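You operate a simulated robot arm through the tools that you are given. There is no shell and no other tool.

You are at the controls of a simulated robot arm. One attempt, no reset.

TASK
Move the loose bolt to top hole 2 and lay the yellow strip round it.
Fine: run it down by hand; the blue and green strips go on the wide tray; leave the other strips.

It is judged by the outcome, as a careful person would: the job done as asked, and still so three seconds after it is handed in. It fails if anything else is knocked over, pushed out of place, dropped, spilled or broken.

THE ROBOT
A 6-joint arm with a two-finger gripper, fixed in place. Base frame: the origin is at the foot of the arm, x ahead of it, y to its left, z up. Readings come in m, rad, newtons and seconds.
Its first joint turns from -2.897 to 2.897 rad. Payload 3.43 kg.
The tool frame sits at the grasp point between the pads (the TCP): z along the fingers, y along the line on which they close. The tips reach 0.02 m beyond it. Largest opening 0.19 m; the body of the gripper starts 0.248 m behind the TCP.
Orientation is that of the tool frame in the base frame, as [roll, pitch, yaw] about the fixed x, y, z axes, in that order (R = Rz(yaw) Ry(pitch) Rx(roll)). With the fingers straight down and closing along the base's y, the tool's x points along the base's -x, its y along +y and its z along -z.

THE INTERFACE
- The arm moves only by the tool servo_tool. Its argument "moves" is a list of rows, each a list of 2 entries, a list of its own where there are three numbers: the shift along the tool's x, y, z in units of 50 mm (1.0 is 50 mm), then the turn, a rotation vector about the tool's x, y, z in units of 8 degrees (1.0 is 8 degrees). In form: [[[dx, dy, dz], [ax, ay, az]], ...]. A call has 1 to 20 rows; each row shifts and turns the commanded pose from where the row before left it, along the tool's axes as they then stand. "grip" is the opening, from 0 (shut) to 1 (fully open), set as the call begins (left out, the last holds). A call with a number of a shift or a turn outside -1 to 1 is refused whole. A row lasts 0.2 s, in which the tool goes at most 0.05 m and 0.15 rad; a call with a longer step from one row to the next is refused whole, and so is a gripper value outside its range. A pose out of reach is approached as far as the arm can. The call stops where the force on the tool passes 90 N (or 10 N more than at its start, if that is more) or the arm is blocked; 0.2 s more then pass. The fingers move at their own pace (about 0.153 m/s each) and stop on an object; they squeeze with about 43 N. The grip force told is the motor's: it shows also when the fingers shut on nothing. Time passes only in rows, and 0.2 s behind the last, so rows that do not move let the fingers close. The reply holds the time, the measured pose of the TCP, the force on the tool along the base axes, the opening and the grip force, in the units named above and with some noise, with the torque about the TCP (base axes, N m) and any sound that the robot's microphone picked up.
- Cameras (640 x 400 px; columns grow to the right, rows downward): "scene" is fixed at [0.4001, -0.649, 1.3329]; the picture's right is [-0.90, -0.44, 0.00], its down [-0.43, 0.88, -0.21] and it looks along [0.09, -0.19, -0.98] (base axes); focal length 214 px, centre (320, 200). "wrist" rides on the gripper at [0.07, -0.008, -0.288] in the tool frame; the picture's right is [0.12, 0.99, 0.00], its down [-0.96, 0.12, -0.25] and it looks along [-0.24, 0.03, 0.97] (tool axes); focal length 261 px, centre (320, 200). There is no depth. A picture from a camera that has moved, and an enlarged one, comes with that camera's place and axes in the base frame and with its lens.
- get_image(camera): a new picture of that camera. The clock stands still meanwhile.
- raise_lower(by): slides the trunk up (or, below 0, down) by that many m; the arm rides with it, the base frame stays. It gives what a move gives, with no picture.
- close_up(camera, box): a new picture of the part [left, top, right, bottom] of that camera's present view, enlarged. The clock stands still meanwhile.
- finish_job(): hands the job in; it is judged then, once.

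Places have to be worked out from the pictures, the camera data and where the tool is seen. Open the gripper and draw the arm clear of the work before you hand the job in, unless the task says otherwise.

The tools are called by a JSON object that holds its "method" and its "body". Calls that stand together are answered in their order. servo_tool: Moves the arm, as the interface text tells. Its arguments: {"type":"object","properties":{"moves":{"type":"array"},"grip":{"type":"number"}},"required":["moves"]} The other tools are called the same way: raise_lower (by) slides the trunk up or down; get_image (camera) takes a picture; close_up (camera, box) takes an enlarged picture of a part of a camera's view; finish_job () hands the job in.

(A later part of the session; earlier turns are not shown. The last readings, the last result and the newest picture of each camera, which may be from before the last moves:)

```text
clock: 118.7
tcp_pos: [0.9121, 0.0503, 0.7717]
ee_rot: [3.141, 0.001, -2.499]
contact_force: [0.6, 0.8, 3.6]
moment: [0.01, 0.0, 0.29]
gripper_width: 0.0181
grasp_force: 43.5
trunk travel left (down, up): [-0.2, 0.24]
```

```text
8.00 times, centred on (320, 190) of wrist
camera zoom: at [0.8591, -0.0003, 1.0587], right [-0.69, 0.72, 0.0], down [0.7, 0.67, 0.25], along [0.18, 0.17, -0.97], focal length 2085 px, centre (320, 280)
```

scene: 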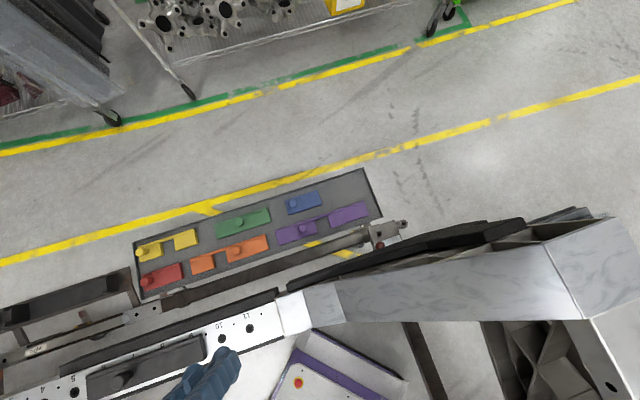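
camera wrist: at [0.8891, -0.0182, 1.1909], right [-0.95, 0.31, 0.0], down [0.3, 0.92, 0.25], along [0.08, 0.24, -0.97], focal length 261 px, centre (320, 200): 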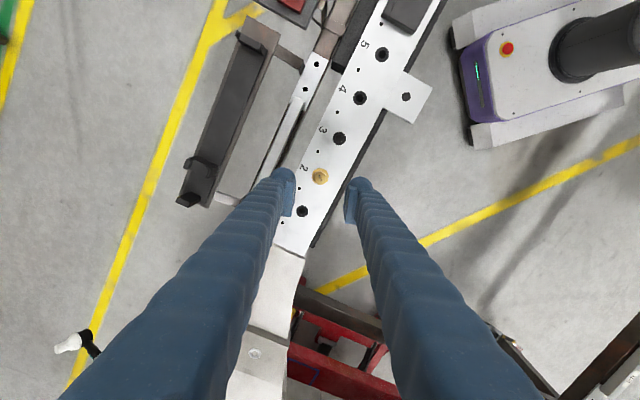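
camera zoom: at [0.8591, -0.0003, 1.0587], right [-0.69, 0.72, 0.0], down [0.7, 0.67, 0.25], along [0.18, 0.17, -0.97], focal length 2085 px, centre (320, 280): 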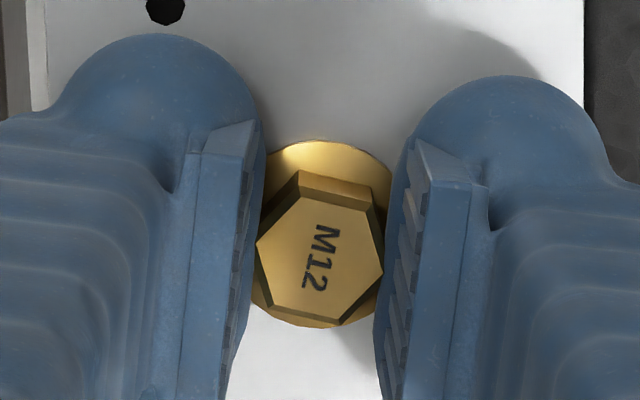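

The torque jumped to 0.29 N·m and the hex stopped turning with the pads: the bolt has bottomed out. I release and raise to inspect that the flange is flush.

{"method": "servo_tool", "body": {"moves": [[[0, 0, 0], [0, 0, 0]], [[0, 0, 0], [0, 0, 0]], [[0, 0, -0.3], [0, 0, 0]], [[0, 0, -0.5], [0, 0, 0]], [[0, 0, -0.5], [0, 0, 0]], [[0, 0, 0], [0, 0, 0]]], "grip": 0.3}}

{"method": "close_up", "body": {"camera": "wrist", "box": [280, 155, 360, 205]}}

{"method": "get_image", "body": {"camera": "wrist"}}

```text
clock: 120.1
tcp_pos: [0.912, 0.0483, 0.8356]
ee_rot: [3.141, 0.0, -2.497]
contact_force: [-0.6, -1.2, -1.0]
moment: [0.01, -0.05, -0.02]
gripper_width: 0.0569
grasp_force: 0.0
trunk travel left (down, up): [-0.2, 0.24]
```

```text
8.00 times, centred on (320, 180) of wrist
camera zoom: at [0.8595, -0.001, 1.1243], right [-0.69, 0.72, 0.0], down [0.7, 0.67, 0.25], along [0.18, 0.17, -0.97], focal length 2085 px, centre (320, 360)
```

zoom: 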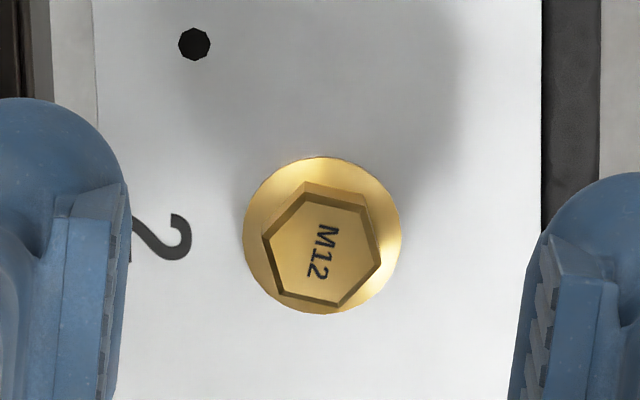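

```text
taken
camera wrist: at [0.8595, -0.001, 1.1243], right [-0.69, 0.72, 0.0], down [0.7, 0.67, 0.25], along [0.18, 0.17, -0.97], focal length 261 px, centre (320, 200)
```

wrist: 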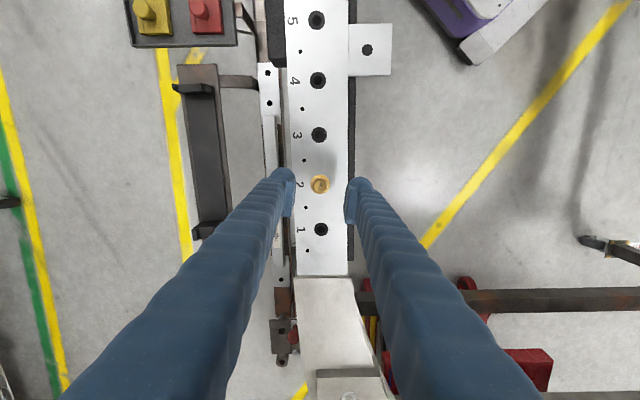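

The flange shows no gap from above. For certainty I open wide and tilt the tool ~40° to get an oblique look at the seating.

{"method": "servo_tool", "body": {"moves": [[[0, 0, 0], [0, 0, 0]], [[0, 0, 0], [0, -1, 0]], [[0, 0, 0], [0, -1, 0]], [[0, 0, 0], [0, -1, 0]], [[0, 0, 0], [0, -1, 0]], [[0, 0, 0], [0, -1, 0]], [[0, 0, 0], [0, 0, 0]]], "grip": 1.0}}

{"method": "get_image", "body": {"camera": "wrist"}}

{"method": "close_up", "body": {"camera": "wrist", "box": [280, 200, 360, 250]}}

```text
clock: 121.7
tcp_pos: [0.9113, 0.0484, 0.8363]
ee_rot: [3.141, 0.697, -2.494]
contact_force: [0.1, 0.0, -0.3]
moment: [0.09, 0.08, 0.09]
gripper_width: 0.1901
grasp_force: 0.1
trunk travel left (down, up): [-0.2, 0.24]
```

```text
taken
camera wrist: at [0.7242, -0.1021, 1.0112], right [-0.67, 0.74, -0.08], down [0.39, 0.44, 0.81], along [0.63, 0.51, -0.58], focal length 261 px, centre (320, 200)
```

wrist: 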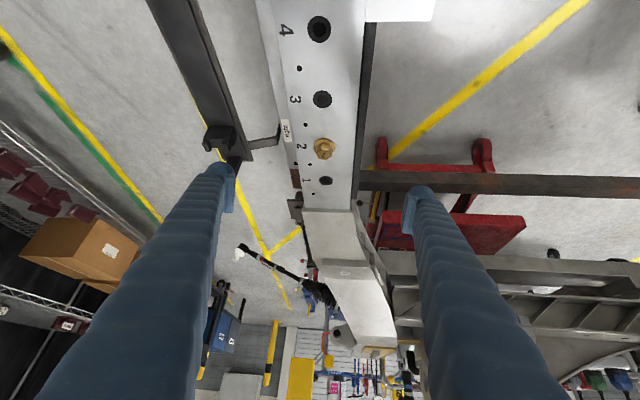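

```text
8.00 times, centred on (320, 225) of wrist
camera zoom: at [0.7242, -0.1021, 1.0112], right [-0.67, 0.74, -0.08], down [0.39, 0.44, 0.81], along [0.63, 0.51, -0.58], focal length 2085 px, centre (320, 0)
```

zoom: 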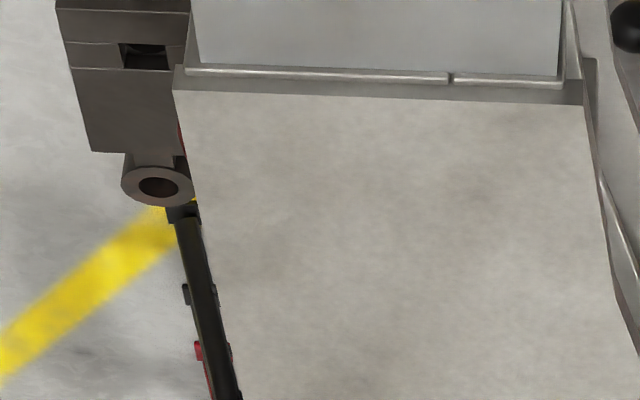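

{"method": "close_up", "body": {"camera": "wrist", "box": [292, 130, 356, 170]}}

{"method": "close_up", "body": {"camera": "wrist", "box": [240, 0, 432, 120]}}

```text
10.00 times, centred on (324, 150) of wrist
camera zoom: at [0.7242, -0.1021, 1.0112], right [-0.67, 0.74, -0.08], down [0.39, 0.44, 0.81], along [0.63, 0.51, -0.58], focal length 2606 px, centre (280, 700)
```

zoom: 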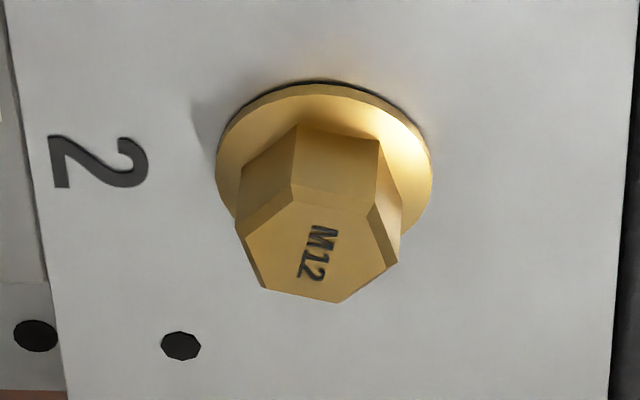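

```text
3.33 times, centred on (336, 60) of wrist
camera zoom: at [0.7242, -0.1021, 1.0112], right [-0.67, 0.74, -0.08], down [0.39, 0.44, 0.81], along [0.63, 0.51, -0.58], focal length 869 px, centre (267, 667)
```

zoom: 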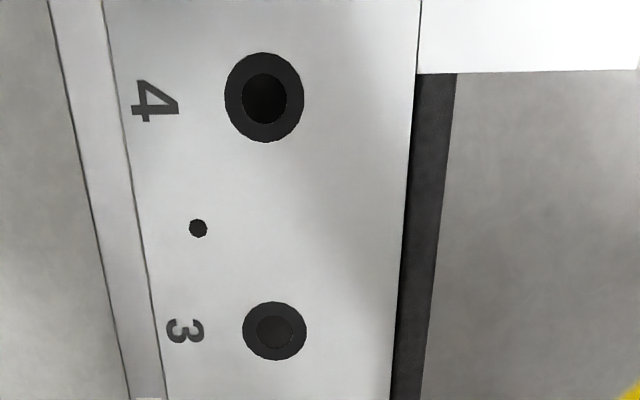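

The flange sits flush on the plate: bolt is run down in hole 2. Now I level the tool, rise, set the closing axis along the beam (yaw 2.356) and get ready for the yellow strip.

{"method": "servo_tool", "body": {"moves": [[[0, 0, 0], [0, 1, 0]], [[0, 0, 0], [0, 1, 0]], [[0, 0, 0], [0, 1, 0]], [[0, 0, 0], [0, 1, 0]], [[0, 0, 0], [0, 1, 0]], [[0, 0, -0.7], [0, 0, 0]], [[0, 0, -0.7], [0, 0, 0]], [[0, 0, -0.5], [0, 0, 1]], [[0, 0, 0], [0, 0, 1]], [[0, 0, 0], [0, 0, 1]], [[0, 0, 0], [0, 0, 1]], [[0, 0, 0], [0, 0, 1]], [[0, 0, 0], [0, 0, 1]], [[0, 0, 0], [0, 0, 1]], [[0, 0, 0], [0, 0, 1]], [[0, 0, 0], [0, 0, 1]], [[0, 0, 0], [0, 0, 1]], [[0, 0, 0], [0, 0, 0.24]], [[0, 0, 0], [0, 0, 0]]], "grip": 0.3}}

```text
clock: 125.7
tcp_pos: [0.9124, 0.0495, 0.9307]
ee_rot: [-3.141, 0.0, 2.356]
contact_force: [1.0, -0.9, -0.8]
moment: [-0.01, -0.01, -0.04]
gripper_width: 0.0571
grasp_force: 0.0
trunk travel left (down, up): [-0.2, 0.24]
```

Level, yaw 2.356, z=0.93. I travel toward the yellow strip, stopping short at radius ≈0.95 to check reach and look.

{"method": "servo_tool", "body": {"moves": [[[-0.5, -0.6, 0], [0, 0, 0]], [[-0.5, -0.6, 0], [0, 0, 0]], [[-0.5, -0.6, 0], [0, 0, 0]], [[-0.5, -0.6, 0], [0, 0, 0]], [[-0.5, -0.6, 0], [0, 0, 0]], [[-0.5, -0.6, 0], [0, 0, 0]], [[-0.5, -0.6, 0], [0, 0, 0]], [[-0.5, -0.6, 0], [0, 0, 0]], [[-0.5, -0.6, 0], [0, 0, 0]], [[-0.5, -0.6, 0], [0, 0, 0]], [[0, 0, 0], [0, 0, 0]]]}}

{"method": "get_image", "body": {"camera": "wrist"}}

{"method": "get_image", "body": {"camera": "scene"}}

```text
clock: 128.1
tcp_pos: [0.8773, -0.342, 0.932]
ee_rot: [3.14, -0.001, 2.355]
contact_force: [-0.1, -0.1, -0.2]
moment: [0.19, -0.07, 0.0]
gripper_width: 0.0569
grasp_force: 0.2
trunk travel left (down, up): [-0.2, 0.24]
```

```text
taken
camera wrist: at [0.8203, -0.2987, 1.2187], right [0.62, 0.79, 0.0], down [0.76, -0.6, 0.25], along [0.2, -0.15, -0.97], focal length 261 px, centre (320, 200)
```

wrist: 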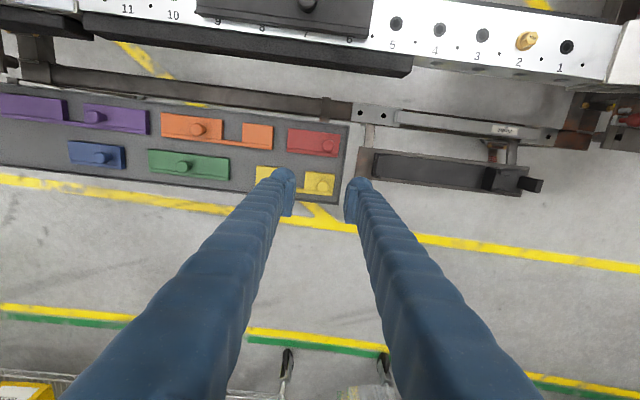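

```text
taken
```

scene: 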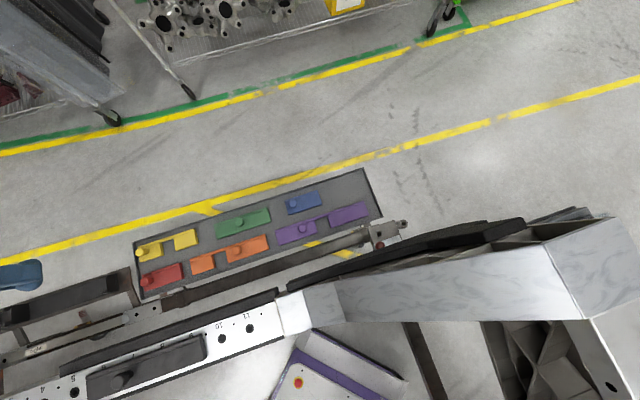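

The full layout is intact. I zoom in on the yellow strip to measure its knob and orientation.

{"method": "close_up", "body": {"camera": "wrist", "box": [240, 140, 360, 215]}}

{"method": "close_up", "body": {"camera": "wrist", "box": [290, 160, 346, 195]}}

```text
5.33 times, centred on (300, 178) of wrist
camera zoom: at [0.8203, -0.2987, 1.2187], right [0.62, 0.79, 0.0], down [0.76, -0.6, 0.25], along [0.2, -0.15, -0.97], focal length 1390 px, centre (427, 320)
```

zoom: 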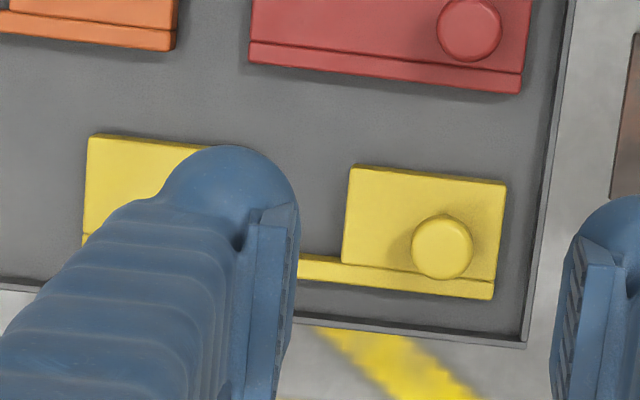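

```text
11.43 times, centred on (318, 178) of wrist
camera zoom: at [0.8203, -0.2987, 1.2187], right [0.62, 0.79, 0.0], down [0.76, -0.6, 0.25], along [0.2, -0.15, -0.97], focal length 2979 px, centre (343, 457)
```

zoom: 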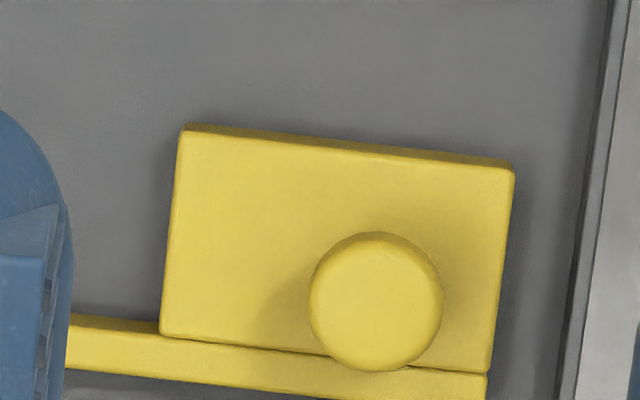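

Yellow is parallel to the beam; its knob is at about (0.922,-0.370), radius 0.993 — near the reach limit. I try moving over it here at safe height to see if the arm can get there.

{"method": "servo_tool", "body": {"moves": [[[-0.5, 0.13, 0], [0, 0, 0]], [[-0.548, 0.134, 0], [0, 0, 0]], [[0, 0, 0], [0, 0, 0]]]}}

{"method": "close_up", "body": {"camera": "wrist", "box": [270, 140, 390, 215]}}

```text
clock: 128.9
tcp_pos: [0.9245, -0.369, 0.9314]
ee_rot: [3.141, -0.001, 2.355]
contact_force: [0.3, 0.2, 0.7]
moment: [0.08, 0.03, 0.02]
gripper_width: 0.0569
grasp_force: 0.1
trunk travel left (down, up): [-0.2, 0.24]
```

```text
5.33 times, centred on (330, 178) of wrist
camera zoom: at [0.8673, -0.3263, 1.2195], right [0.62, 0.79, 0.0], down [0.76, -0.6, 0.25], along [0.2, -0.15, -0.97], focal length 1390 px, centre (267, 320)
```

zoom: 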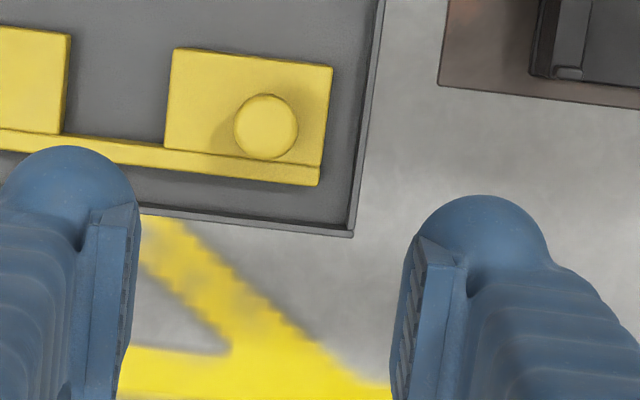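

Reached at z=0.93 and centred over the knob. I test lower heights in stages (still far above the tray).

{"method": "servo_tool", "body": {"moves": [[[0, 0, 0.6], [0, 0, 0]], [[0, 0, 0.7], [0, 0, 0]], [[0, 0, 0.6], [0, 0, 0]], [[0, 0, 0], [0, 0, 0]]]}}

{"method": "servo_tool", "body": {"moves": [[[0, 0, 0.4], [0, 0, 0]], [[0, 0, 0.3], [0, 0, 0]], [[0, 0, 0], [0, 0, 0]]]}}

{"method": "get_image", "body": {"camera": "wrist"}}

{"method": "get_image", "body": {"camera": "scene"}}

```text
clock: 129.9
tcp_pos: [0.9231, -0.3681, 0.836]
ee_rot: [3.141, 0.0, 2.357]
contact_force: [0.1, 0.2, -0.5]
moment: [0.06, 0.02, -0.01]
gripper_width: 0.057
grasp_force: 0.1
trunk travel left (down, up): [-0.2, 0.24]
```

```text
clock: 130.7
tcp_pos: [0.924, -0.368, 0.8011]
ee_rot: [3.139, 0.0, 2.357]
contact_force: [-0.2, 0.6, 0.3]
moment: [0.02, 0.02, 0.0]
gripper_width: 0.0568
grasp_force: 0.0
trunk travel left (down, up): [-0.2, 0.24]
```

```text
taken
camera wrist: at [0.8671, -0.325, 1.0884], right [0.62, 0.79, 0.0], down [0.76, -0.6, 0.25], along [0.2, -0.15, -0.97], focal length 261 px, centre (320, 200)
```

wrist: 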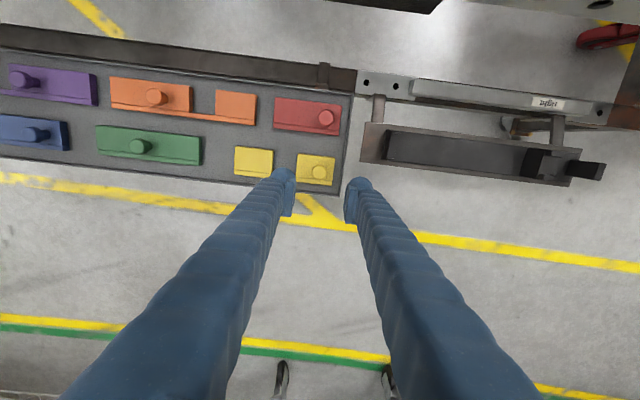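

```text
taken
```

scene: 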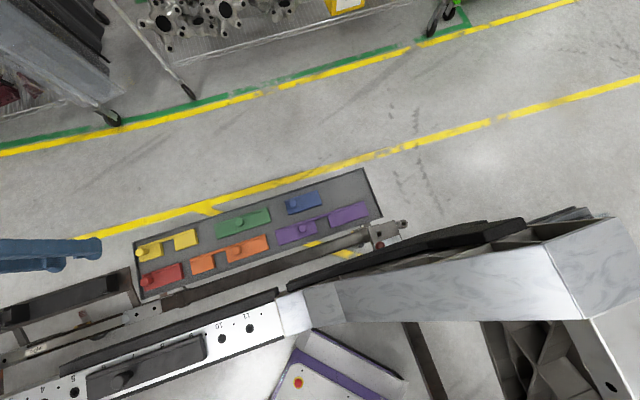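

Still tracking at z=0.80. I continue testing down to z≈0.70.

{"method": "servo_tool", "body": {"moves": [[[0, 0, 0.5], [0, 0, 0]], [[0, 0, 0.5], [0, 0, 0]], [[0, 0, 0], [0, 0, 0]]]}}

{"method": "servo_tool", "body": {"moves": [[[0, 0, 0.5], [0, 0, 0]], [[0, 0, 0.5], [0, 0, 0]], [[0, 0, 0], [0, 0, 0]]]}}

{"method": "close_up", "body": {"camera": "wrist", "box": [260, 130, 380, 205]}}

```text
clock: 131.5
tcp_pos: [0.9233, -0.3674, 0.7507]
ee_rot: [3.14, 0.0, 2.357]
contact_force: [-0.1, -0.9, 0.0]
moment: [0.01, 0.03, 0.01]
gripper_width: 0.057
grasp_force: 0.0
trunk travel left (down, up): [-0.2, 0.24]
```

```text
clock: 132.3
tcp_pos: [0.9237, -0.3673, 0.6999]
ee_rot: [3.141, -0.002, 2.357]
contact_force: [0.5, -0.3, 1.0]
moment: [0.0, 0.02, 0.02]
gripper_width: 0.0568
grasp_force: 0.0
trunk travel left (down, up): [-0.2, 0.24]
```

```text
5.33 times, centred on (320, 168) of wrist
camera zoom: at [0.8665, -0.3241, 0.9881], right [0.62, 0.79, 0.0], down [0.76, -0.6, 0.25], along [0.2, -0.15, -0.97], focal length 1390 px, centre (320, 373)
```

zoom: 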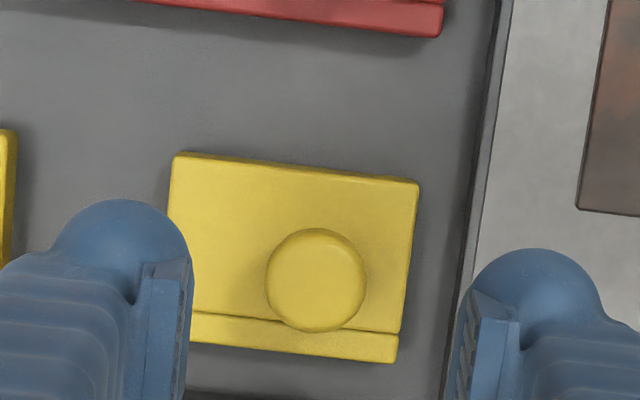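

Reach is fine down to z=0.70. I correct ~1.7 mm in x, narrow the opening to 40 mm (to stay clear of the tray rim) and descend further.

{"method": "servo_tool", "body": {"moves": [[[-0.034, -0.016, 0], [0, 0, 0]], [[0, 0, 0.5], [0, 0, 0]], [[0, 0, 0.5], [0, 0, 0]], [[0, 0, 0.5], [0, 0, 0]], [[0, 0, 0], [0, 0, 0]]], "grip": 0.21}}

{"method": "get_image", "body": {"camera": "wrist"}}

{"method": "close_up", "body": {"camera": "wrist", "box": [260, 140, 380, 215]}}

{"method": "get_image", "body": {"camera": "scene"}}

```text
clock: 133.5
tcp_pos: [0.9253, -0.369, 0.624]
ee_rot: [3.14, 0.0, 2.357]
contact_force: [-0.5, 0.1, -0.9]
moment: [-0.04, 0.0, -0.02]
gripper_width: 0.04
grasp_force: 0.0
trunk travel left (down, up): [-0.2, 0.24]
```

```text
taken
camera wrist: at [0.8698, -0.3257, 0.9127], right [0.62, 0.79, 0.0], down [0.76, -0.6, 0.25], along [0.2, -0.15, -0.97], focal length 261 px, centre (320, 200)
```

wrist: 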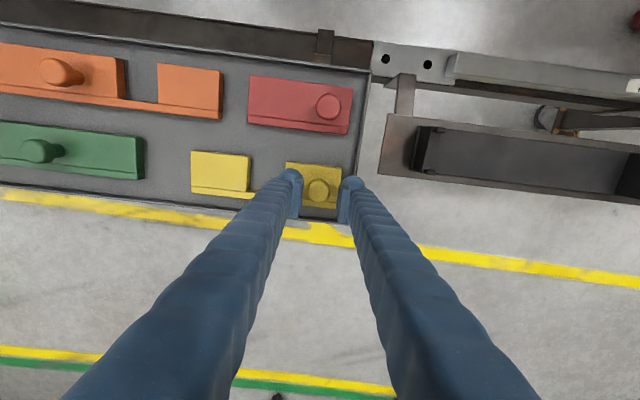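

```text
5.33 times, centred on (320, 178) of wrist
camera zoom: at [0.8698, -0.3257, 0.9127], right [0.62, 0.79, 0.0], down [0.76, -0.6, 0.25], along [0.2, -0.15, -0.97], focal length 1390 px, centre (320, 320)
```

zoom: 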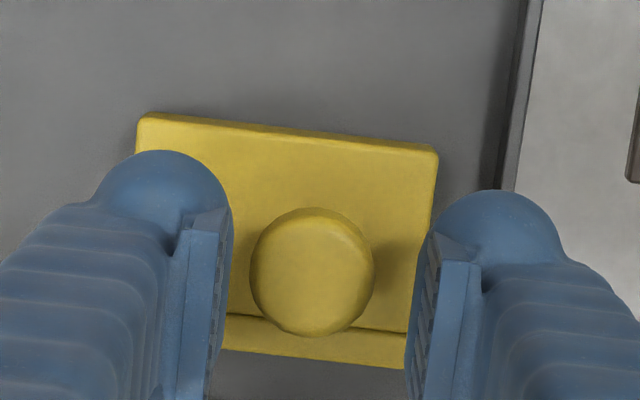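

```text
taken
```

scene: 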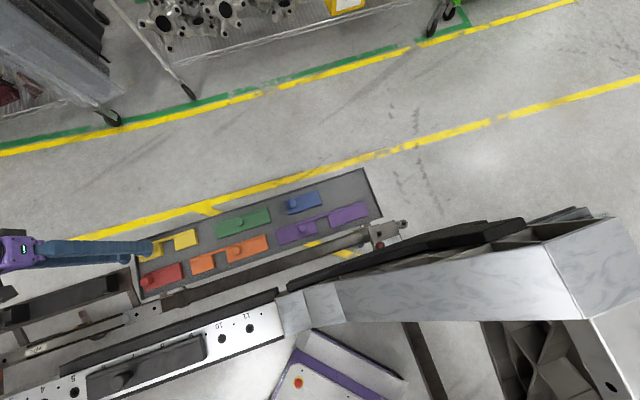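

Knob is slightly off (x +2.3 mm, y −1.9 mm). I correct and descend to just above the strip.

{"method": "servo_tool", "body": {"moves": [[[0.046, -0.038, 0], [0, 0, 0]], [[0, 0, 0.3], [0, 0, 0]], [[0, 0, 0.12], [0, 0, 0]], [[0, 0, 0], [0, 0, 0]]]}}

{"method": "close_up", "body": {"camera": "wrist", "box": [260, 140, 380, 215]}}

```text
clock: 134.5
tcp_pos: [0.9224, -0.3695, 0.6052]
ee_rot: [-3.141, 0.0, 2.356]
contact_force: [0.3, 0.4, 0.4]
moment: [0.01, -0.02, 0.0]
gripper_width: 0.0399
grasp_force: 0.1
trunk travel left (down, up): [-0.2, 0.24]
```

```text
5.33 times, centred on (320, 178) of wrist
camera zoom: at [0.8653, -0.3258, 0.8932], right [0.62, 0.79, 0.0], down [0.76, -0.6, 0.25], along [0.2, -0.15, -0.97], focal length 1390 px, centre (320, 320)
```

zoom: 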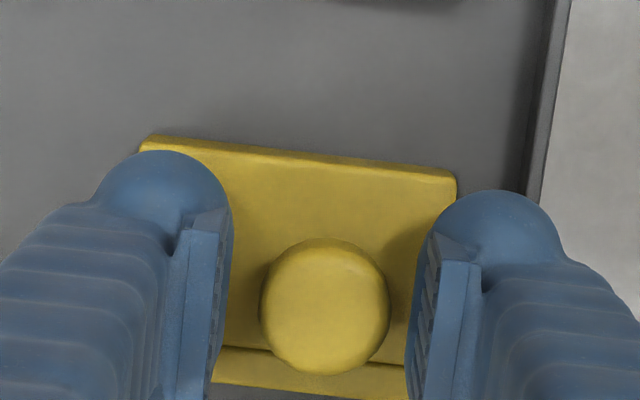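

{"method": "servo_tool", "body": {"moves": [[[-0.01, 0.026, 0], [0, 0, 0]], [[0, 0, 0.1], [0, 0, 0]], [[0, 0, 0.06], [0, 0, 0]], [[0, 0, 0], [0, 0, 0]]]}}

{"method": "close_up", "body": {"camera": "wrist", "box": [260, 150, 380, 225]}}

```text
clock: 135.5
tcp_pos: [0.9226, -0.3682, 0.5969]
ee_rot: [3.14, 0.002, 2.357]
contact_force: [0.5, 0.8, -0.6]
moment: [-0.01, 0.02, -0.02]
gripper_width: 0.0398
grasp_force: 0.1
trunk travel left (down, up): [-0.2, 0.24]
```

```text
5.33 times, centred on (320, 188) of wrist
camera zoom: at [0.8659, -0.3248, 0.8845], right [0.62, 0.79, 0.0], down [0.76, -0.6, 0.25], along [0.2, -0.15, -0.97], focal length 1390 px, centre (320, 267)
```

zoom: 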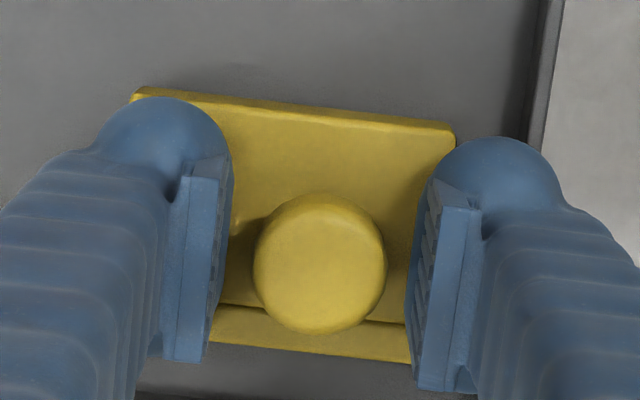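

Centred, tips just above the strip top. I close on the knob's neck.

{"method": "servo_tool", "body": {"moves": [[[0, 0, 0], [0, 0, 0]], [[0, 0, 0], [0, 0, 0]], [[0, 0, 0], [0, 0, 0]], [[0, 0, 0], [0, 0, 0]]], "grip": 0.0}}

{"method": "close_up", "body": {"camera": "wrist", "box": [260, 150, 380, 225]}}

```text
clock: 136.5
tcp_pos: [0.923, -0.368, 0.5966]
ee_rot: [-3.141, -0.001, 2.356]
contact_force: [0.5, -0.1, -0.1]
moment: [0.0, -0.03, -0.03]
gripper_width: 0.0245
grasp_force: 43.1
trunk travel left (down, up): [-0.2, 0.24]
```

```text
5.33 times, centred on (320, 188) of wrist
camera zoom: at [0.8659, -0.3248, 0.8845], right [0.62, 0.79, 0.0], down [0.76, -0.6, 0.25], along [0.2, -0.15, -0.97], focal length 1390 px, centre (320, 267)
```

zoom: 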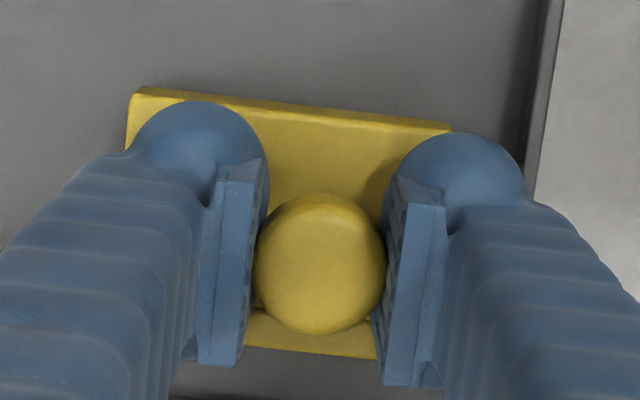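

Width 24.5 mm: neck gripped. I lift slowly and check that the strip comes along level.

{"method": "servo_tool", "body": {"moves": [[[0, 0, -0.06], [0, 0, 0]], [[0, 0, -0.1], [0, 0, 0]], [[0, 0, -0.14], [0, 0, 0]], [[0, 0, -0.3], [0, 0, 0]], [[0, 0, 0], [0, 0, 0]]]}}

{"method": "get_image", "body": {"camera": "wrist"}}

{"method": "close_up", "body": {"camera": "wrist", "box": [180, 130, 372, 250]}}

```text
clock: 137.7
tcp_pos: [0.9228, -0.3673, 0.628]
ee_rot: [-3.14, 0.0, 2.355]
contact_force: [0.6, 0.6, -1.2]
moment: [0.08, -0.09, 0.01]
gripper_width: 0.0243
grasp_force: 43.1
trunk travel left (down, up): [-0.2, 0.24]
```

```text
taken
camera wrist: at [0.8657, -0.3245, 0.9147], right [0.62, 0.79, 0.0], down [0.76, -0.6, 0.25], along [0.2, -0.15, -0.97], focal length 261 px, centre (320, 200)
```

wrist: 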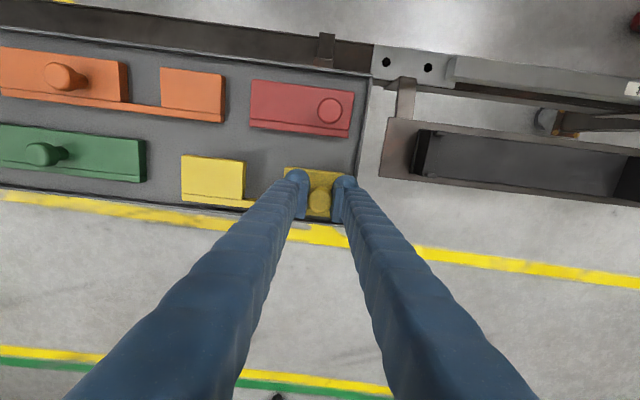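

```text
3.33 times, centred on (276, 190) of wrist
camera zoom: at [0.8657, -0.3245, 0.9147], right [0.62, 0.79, 0.0], down [0.76, -0.6, 0.25], along [0.2, -0.15, -0.97], focal length 869 px, centre (467, 233)
```

zoom: 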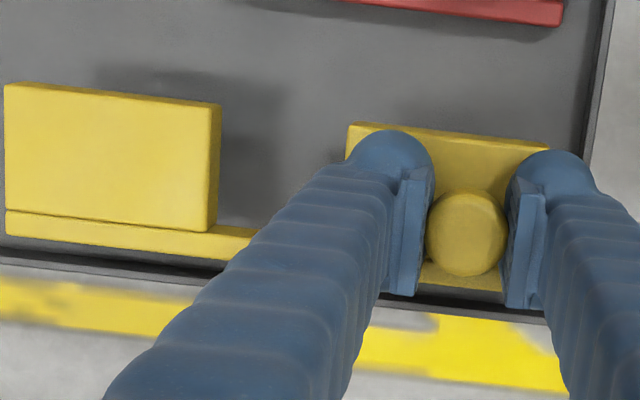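

The yellow strip is lifted level and parallel to the closing axis. I raise it to z≈0.93 and carry it to above hole 1 (knob target ≈(0.961,0.0993)).

{"method": "servo_tool", "body": {"moves": [[[0, 0, -0.5], [0, 0, 0]], [[0, 0, -0.7], [0, 0, 0]], [[0, 0, -0.8], [0, 0, 0]], [[0, 0, -0.8], [0, 0, 0]], [[0, 0, -0.8], [0, 0, 0]], [[0, 0, -0.8], [0, 0, 0]], [[0, 0, -0.8], [0, 0, 0]], [[0, 0, -0.6], [0, 0, 0]], [[0, 0, -0.25], [0, 0, 0]], [[0, 0, 0], [0, 0, 0]]]}}

{"method": "servo_tool", "body": {"moves": [[[0.2668, 0.3, 0], [0, 0, 0]], [[0.4668, 0.5499, 0], [0, 0, 0]], [[0.4668, 0.5499, 0], [0, 0, 0]], [[0.4668, 0.5499, 0], [0, 0, 0]], [[0.4668, 0.5499, 0], [0, 0, 0]], [[0.4668, 0.5499, 0], [0, 0, 0]], [[0.4668, 0.5499, 0], [0, 0, 0]], [[0.4668, 0.5499, 0], [0, 0, 0]], [[0.4668, 0.5499, 0], [0, 0, 0]], [[0.4668, 0.5499, 0], [0, 0, 0]], [[0.4668, 0.5499, 0], [0, 0, 0]], [[0.4668, 0.5499, 0], [0, 0, 0]], [[0.4668, 0.5499, 0], [0, 0, 0]], [[0.2, 0.25, 0], [0, 0, 0]], [[0, 0, 0], [0, 0, 0]], [[0, 0, 0], [0, 0, 0]]]}}

{"method": "get_image", "body": {"camera": "wrist"}}

{"method": "close_up", "body": {"camera": "wrist", "box": [160, 130, 384, 270]}}

```text
clock: 139.9
tcp_pos: [0.9223, -0.3702, 0.9289]
ee_rot: [-3.141, 0.001, 2.356]
contact_force: [0.7, -0.7, -1.5]
moment: [0.05, -0.05, -0.04]
gripper_width: 0.0243
grasp_force: 43.0
trunk travel left (down, up): [-0.2, 0.24]
```

```text
clock: 143.3
tcp_pos: [0.9616, 0.1011, 0.9312]
ee_rot: [-3.141, 0.0, 2.355]
contact_force: [-0.1, 0.0, -1.4]
moment: [0.13, -0.06, -0.04]
gripper_width: 0.024
grasp_force: 42.7
trunk travel left (down, up): [-0.2, 0.24]
```

```text
taken
camera wrist: at [0.904, 0.1437, 1.2177], right [0.62, 0.79, 0.0], down [0.76, -0.6, 0.25], along [0.2, -0.15, -0.97], focal length 261 px, centre (320, 200)
```

wrist: 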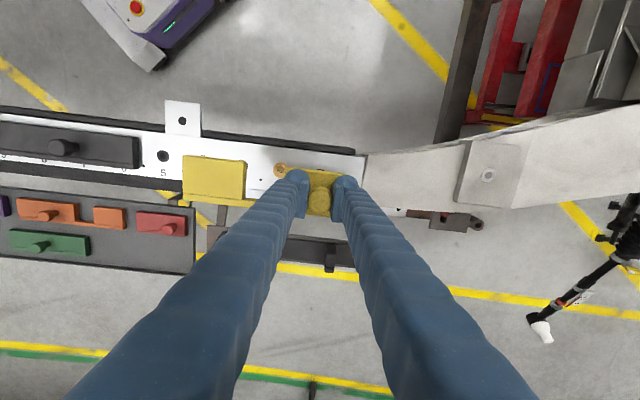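

```text
2.86 times, centred on (272, 200) of wrist
camera zoom: at [0.904, 0.1437, 1.2177], right [0.62, 0.79, 0.0], down [0.76, -0.6, 0.25], along [0.2, -0.15, -0.97], focal length 745 px, centre (457, 200)
```

zoom: 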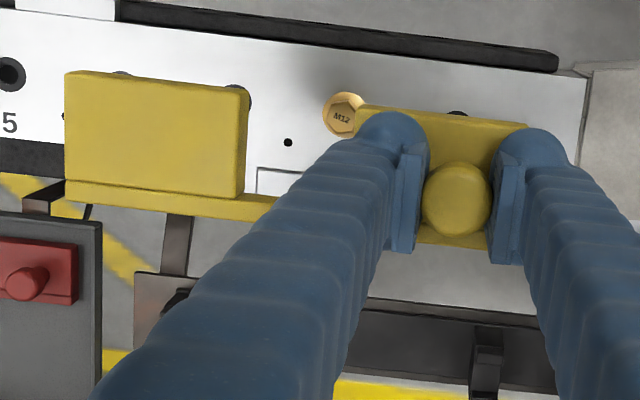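

Bolt is exactly 70 mm (−e) from the knob axis, as needed. I zoom to measure the strip's small yaw error against the beam edges.

{"method": "close_up", "body": {"camera": "wrist", "box": [172, 145, 268, 205]}}

{"method": "close_up", "body": {"camera": "wrist", "box": [264, 140, 360, 200]}}

```text
6.67 times, centred on (220, 175) of wrist
camera zoom: at [0.904, 0.1437, 1.2177], right [0.62, 0.79, 0.0], down [0.76, -0.6, 0.25], along [0.2, -0.15, -0.97], focal length 1738 px, centre (987, 367)
```

zoom: 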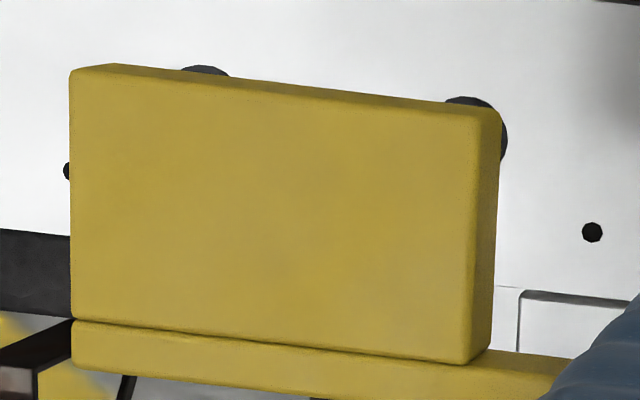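

```text
6.67 times, centred on (312, 170) of wrist
camera zoom: at [0.904, 0.1437, 1.2177], right [0.62, 0.79, 0.0], down [0.76, -0.6, 0.25], along [0.2, -0.15, -0.97], focal length 1738 px, centre (373, 400)
```

zoom: 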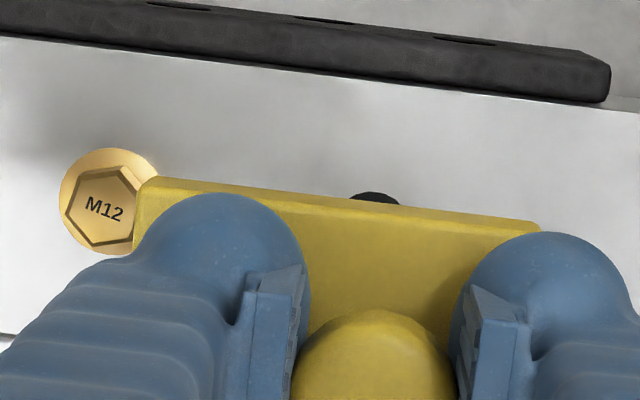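

Strip is ~0.5° off the beam; I rotate +0.5° and descend to z≈0.84 to re-verify alignment around the bolt.

{"method": "servo_tool", "body": {"moves": [[[0, 0, 0], [0, 0, 0.06]], [[0, 0, 0.5], [0, 0, 0]], [[0, 0, 0.6], [0, 0, 0]], [[0, 0, 0.5], [0, 0, 0]], [[0, 0, 0.2], [0, 0, 0]], [[0, 0, 0], [0, 0, 0]], [[0, 0, 0], [0, 0, 0]]]}}

{"method": "get_image", "body": {"camera": "wrist"}}

{"method": "close_up", "body": {"camera": "wrist", "box": [150, 120, 374, 260]}}

{"method": "close_up", "body": {"camera": "wrist", "box": [240, 140, 336, 200]}}

```text
clock: 144.9
tcp_pos: [0.9601, 0.1006, 0.8391]
ee_rot: [-3.141, 0.0, 2.348]
contact_force: [0.2, -0.3, -1.2]
moment: [0.06, -0.08, 0.01]
gripper_width: 0.0243
grasp_force: 42.6
trunk travel left (down, up): [-0.2, 0.24]
```

```text
taken
camera wrist: at [0.904, 0.1442, 1.1272], right [0.62, 0.78, 0.0], down [0.76, -0.6, 0.25], along [0.19, -0.15, -0.97], focal length 261 px, centre (320, 200)
```

wrist: 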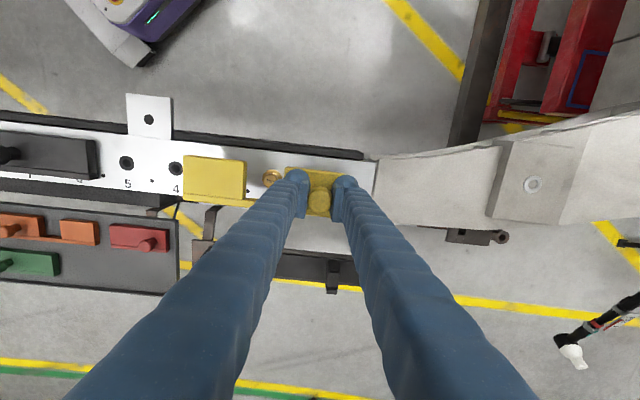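

```text
2.86 times, centred on (262, 190) of wrist
camera zoom: at [0.904, 0.1442, 1.1272], right [0.62, 0.78, 0.0], down [0.76, -0.6, 0.25], along [0.19, -0.15, -0.97], focal length 745 px, centre (486, 229)
```

zoom: 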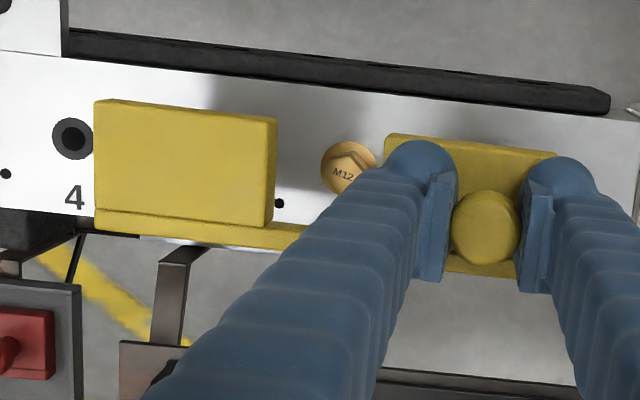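

```text
6.67 times, centred on (288, 170) of wrist
camera zoom: at [0.904, 0.1442, 1.1272], right [0.62, 0.78, 0.0], down [0.76, -0.6, 0.25], along [0.19, -0.15, -0.97], focal length 1738 px, centre (533, 400)
```

zoom: 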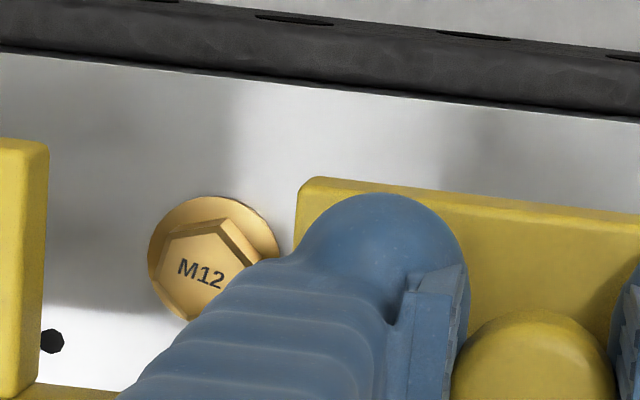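

Bolt relative to the strip centre: about −1.5 mm in x, +1.4 mm in y. I correct and go down to z≈0.812 (strip bottom just above the bolt head).

{"method": "servo_tool", "body": {"moves": [[[-0.03, 0.028, 0], [0, 0, 0]], [[0, 0, 0.3], [0, 0, 0]], [[0, 0, 0.24], [0, 0, 0]], [[0, 0, 0], [0, 0, 0]], [[0, 0, 0], [0, 0, 0]]]}}

{"method": "close_up", "body": {"camera": "wrist", "box": [150, 120, 374, 260]}}

{"method": "close_up", "body": {"camera": "wrist", "box": [236, 145, 316, 195]}}

```text
clock: 146.1
tcp_pos: [0.9623, 0.0985, 0.8133]
ee_rot: [3.141, 0.001, 2.347]
contact_force: [0.2, 0.2, -0.9]
moment: [0.05, -0.06, -0.01]
gripper_width: 0.0243
grasp_force: 42.7
trunk travel left (down, up): [-0.2, 0.24]
```

```text
2.86 times, centred on (262, 190) of wrist
camera zoom: at [0.9065, 0.1424, 1.1002], right [0.62, 0.78, 0.0], down [0.76, -0.6, 0.25], along [0.19, -0.15, -0.97], focal length 745 px, centre (486, 229)
```

zoom: 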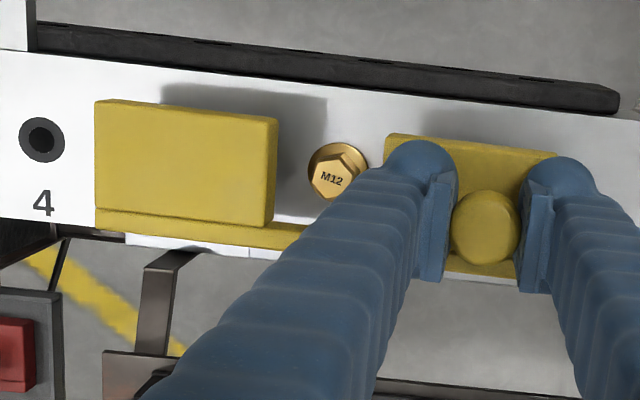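

```text
8.00 times, centred on (276, 170) of wrist
camera zoom: at [0.9065, 0.1424, 1.1002], right [0.62, 0.78, 0.0], down [0.76, -0.6, 0.25], along [0.19, -0.15, -0.97], focal length 2085 px, centre (672, 440)
```

zoom: 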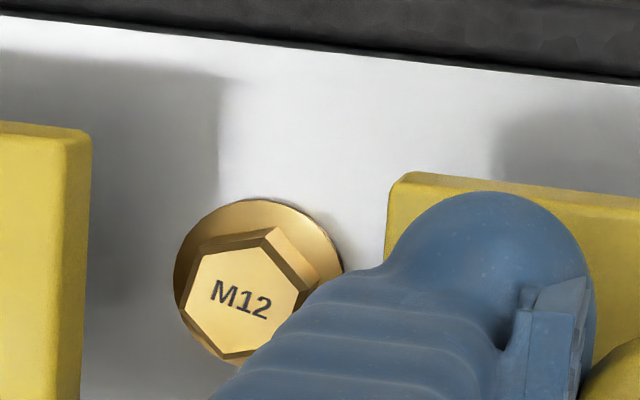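

Within ~1 mm. I nudge y and lower the strip around the bolt in small steps, watching for any contact before the plate (expected at TCP ≈0.787).

{"method": "servo_tool", "body": {"moves": [[[0, 0.014, 0.16], [0, 0, 0]], [[0, 0, 0.1], [0, 0, 0]], [[0, 0, 0], [0, 0, 0]]]}}

{"method": "close_up", "body": {"camera": "wrist", "box": [150, 120, 374, 260]}}

{"method": "close_up", "body": {"camera": "wrist", "box": [236, 145, 316, 195]}}

```text
clock: 146.9
tcp_pos: [0.9634, 0.0993, 0.7997]
ee_rot: [3.14, 0.0, 2.347]
contact_force: [0.7, 1.4, -1.5]
moment: [0.1, -0.06, 0.02]
gripper_width: 0.0244
grasp_force: 42.8
trunk travel left (down, up): [-0.2, 0.24]
```

```text
2.86 times, centred on (262, 190) of wrist
camera zoom: at [0.9069, 0.143, 1.087], right [0.62, 0.78, 0.0], down [0.76, -0.6, 0.25], along [0.19, -0.15, -0.97], focal length 745 px, centre (486, 229)
```

zoom: 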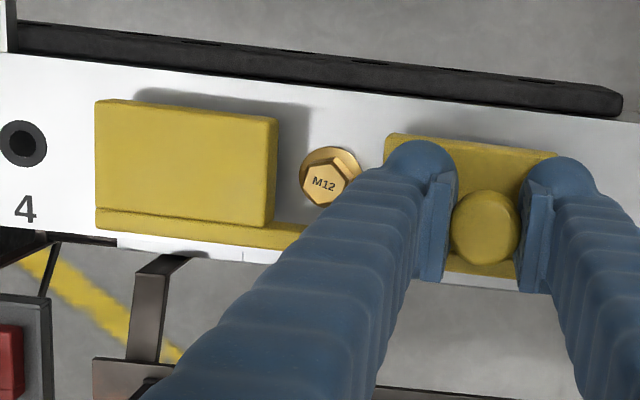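

```text
8.00 times, centred on (276, 170) of wrist
camera zoom: at [0.9069, 0.143, 1.087], right [0.62, 0.78, 0.0], down [0.76, -0.6, 0.25], along [0.19, -0.15, -0.97], focal length 2085 px, centre (672, 440)
```

zoom: 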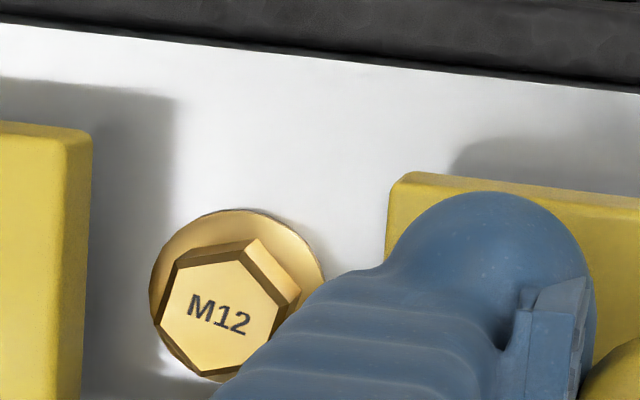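

Bolt is centred in the gap (rel ≈ (+1 mm, −70.0 mm)). Continuing down slowly.

{"method": "servo_tool", "body": {"moves": [[[0, 0, 0.1], [0, 0, 0]], [[0, 0, 0.08], [0, 0, 0]], [[0, 0, 0], [0, 0, 0]]]}}

{"method": "servo_tool", "body": {"moves": [[[0, 0, 0.04], [0, 0, 0]], [[0, 0, 0], [0, 0, 0]]]}}

```text
clock: 147.7
tcp_pos: [0.9624, 0.0997, 0.791]
ee_rot: [3.141, 0.001, 2.348]
contact_force: [-0.4, 0.7, -1.3]
moment: [0.06, -0.03, 0.0]
gripper_width: 0.0242
grasp_force: 43.1
trunk travel left (down, up): [-0.2, 0.24]
```

```text
clock: 148.3
tcp_pos: [0.9631, 0.0999, 0.7895]
ee_rot: [-3.141, 0.0, 2.347]
contact_force: [1.7, -0.4, -0.2]
moment: [-0.07, 0.07, 0.01]
gripper_width: 0.0244
grasp_force: 43.3
trunk travel left (down, up): [-0.2, 0.24]
```

{"method": "servo_tool", "body": {"moves": [[[0, 0, 0.03], [0, 0, 0]], [[0, 0, 0], [0, 0, 0]]]}}

{"method": "close_up", "body": {"camera": "wrist", "box": [150, 120, 374, 260]}}

{"method": "close_up", "body": {"camera": "wrist", "box": [150, 145, 246, 205]}}

```text
clock: 148.9
tcp_pos: [0.9627, 0.0989, 0.7864]
ee_rot: [3.141, 0.001, 2.35]
contact_force: [-0.1, 0.8, 0.7]
moment: [-0.09, 0.04, 0.0]
gripper_width: 0.0242
grasp_force: 42.7
trunk travel left (down, up): [-0.2, 0.24]
```

```text
2.86 times, centred on (262, 190) of wrist
camera zoom: at [0.9068, 0.1429, 1.0743], right [0.62, 0.78, 0.0], down [0.76, -0.6, 0.25], along [0.19, -0.15, -0.97], focal length 745 px, centre (486, 229)
```

zoom: 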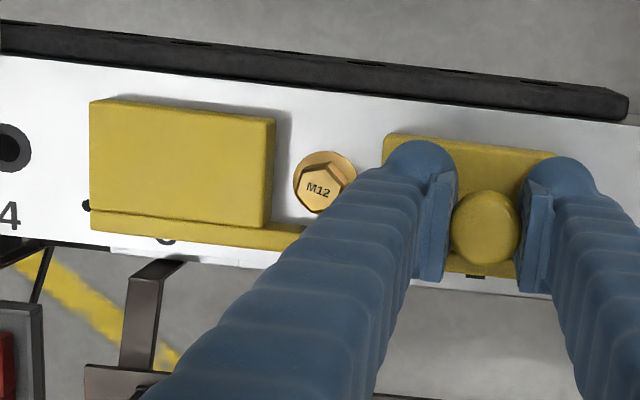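

```text
6.67 times, centred on (198, 175) of wrist
camera zoom: at [0.9068, 0.1429, 1.0743], right [0.62, 0.78, 0.0], down [0.76, -0.6, 0.25], along [0.19, -0.15, -0.97], focal length 1738 px, centre (1133, 367)
```

zoom: 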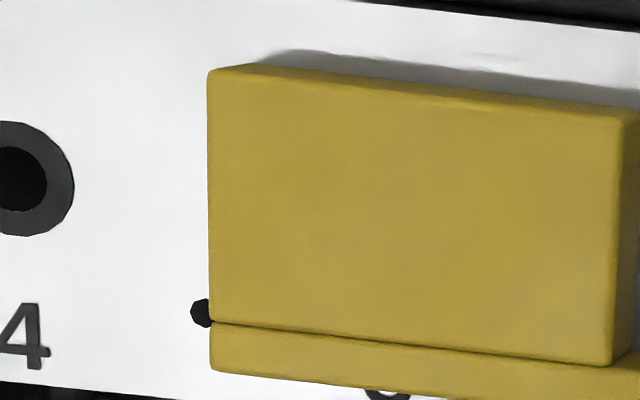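

{"method": "servo_tool", "body": {"moves": [[[0, 0, 0.02], [0, 0, 0]], [[0, 0, 0], [0, 0, 0]]]}}

{"method": "servo_tool", "body": {"moves": [[[0, 0, 0.02], [0, 0, 0]], [[0, 0, 0], [0, 0, 0]]]}}

```text
clock: 149.5
tcp_pos: [0.9633, 0.0979, 0.787]
ee_rot: [3.141, 0.001, 2.347]
contact_force: [0.8, -0.5, 2.7]
moment: [0.08, 0.04, 0.02]
gripper_width: 0.0244
grasp_force: 42.4
trunk travel left (down, up): [-0.2, 0.24]
```

```text
clock: 150.1
tcp_pos: [0.9636, 0.0993, 0.7865]
ee_rot: [3.14, -0.001, 2.348]
contact_force: [-4.0, -1.2, 10.9]
moment: [0.05, 0.08, -0.03]
gripper_width: 0.0243
grasp_force: 42.8
trunk travel left (down, up): [-0.2, 0.24]
```

The strip is down on the plate (Fz ≈ 11 N at the expected height). I ease off 1 mm, open the fingers and look.

{"method": "servo_tool", "body": {"moves": [[[0, 0, -0.02], [0, 0, 0]], [[0, 0, 0], [0, 0, 0]]]}}

{"method": "servo_tool", "body": {"moves": [[[0, 0, 0], [0, 0, 0]], [[0, 0, 0], [0, 0, 0]]], "grip": 0.22}}

{"method": "servo_tool", "body": {"moves": [[[0, 0, -0.1], [0, 0, 0]], [[0, 0, -0.4], [0, 0, 0]], [[0, 0, -0.7], [0, 0, 0]], [[0, 0, -0.8], [0, 0, 0]], [[0, 0, -0.8], [0, 0, 0]], [[0, 0, 0], [0, 0, 0]]]}}

{"method": "get_image", "body": {"camera": "wrist"}}

{"method": "close_up", "body": {"camera": "wrist", "box": [180, 110, 372, 230]}}

```text
clock: 150.7
tcp_pos: [0.9633, 0.0995, 0.7857]
ee_rot: [3.14, 0.001, 2.348]
contact_force: [-2.5, 0.3, 6.0]
moment: [-0.02, -0.05, -0.01]
gripper_width: 0.0242
grasp_force: 43.0
trunk travel left (down, up): [-0.2, 0.24]
```

```text
clock: 151.3
tcp_pos: [0.9628, 0.099, 0.785]
ee_rot: [3.14, 0.0, 2.348]
contact_force: [0.1, 0.8, 1.9]
moment: [-0.08, 0.04, -0.01]
gripper_width: 0.0414
grasp_force: 0.1
trunk travel left (down, up): [-0.2, 0.24]
```

```text
clock: 152.7
tcp_pos: [0.9613, 0.0977, 0.9251]
ee_rot: [-3.141, 0.0, 2.348]
contact_force: [0.5, 0.2, 0.1]
moment: [0.01, -0.03, 0.01]
gripper_width: 0.0418
grasp_force: 0.0
trunk travel left (down, up): [-0.2, 0.24]
```

```text
taken
camera wrist: at [0.9052, 0.1416, 1.2131], right [0.62, 0.78, 0.0], down [0.76, -0.6, 0.25], along [0.19, -0.15, -0.97], focal length 261 px, centre (320, 200)
```

wrist: 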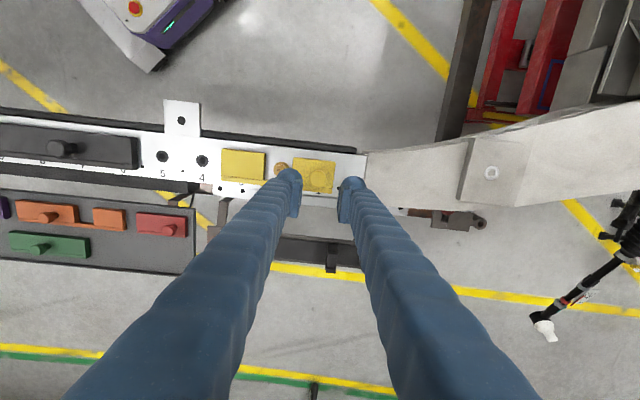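

```text
3.33 times, centred on (276, 170) of wrist
camera zoom: at [0.9052, 0.1416, 1.2131], right [0.62, 0.78, 0.0], down [0.76, -0.6, 0.25], along [0.19, -0.15, -0.97], focal length 869 px, centre (467, 300)
```

zoom: 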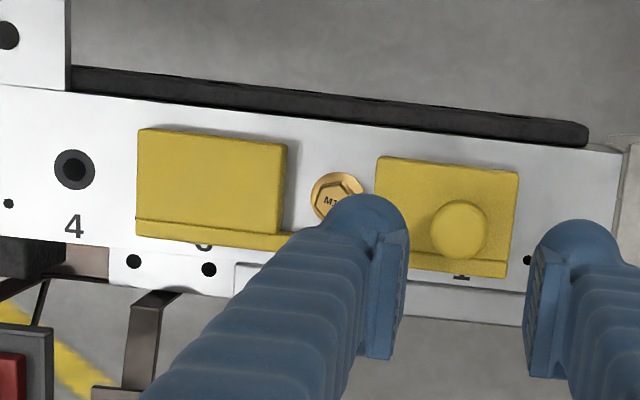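

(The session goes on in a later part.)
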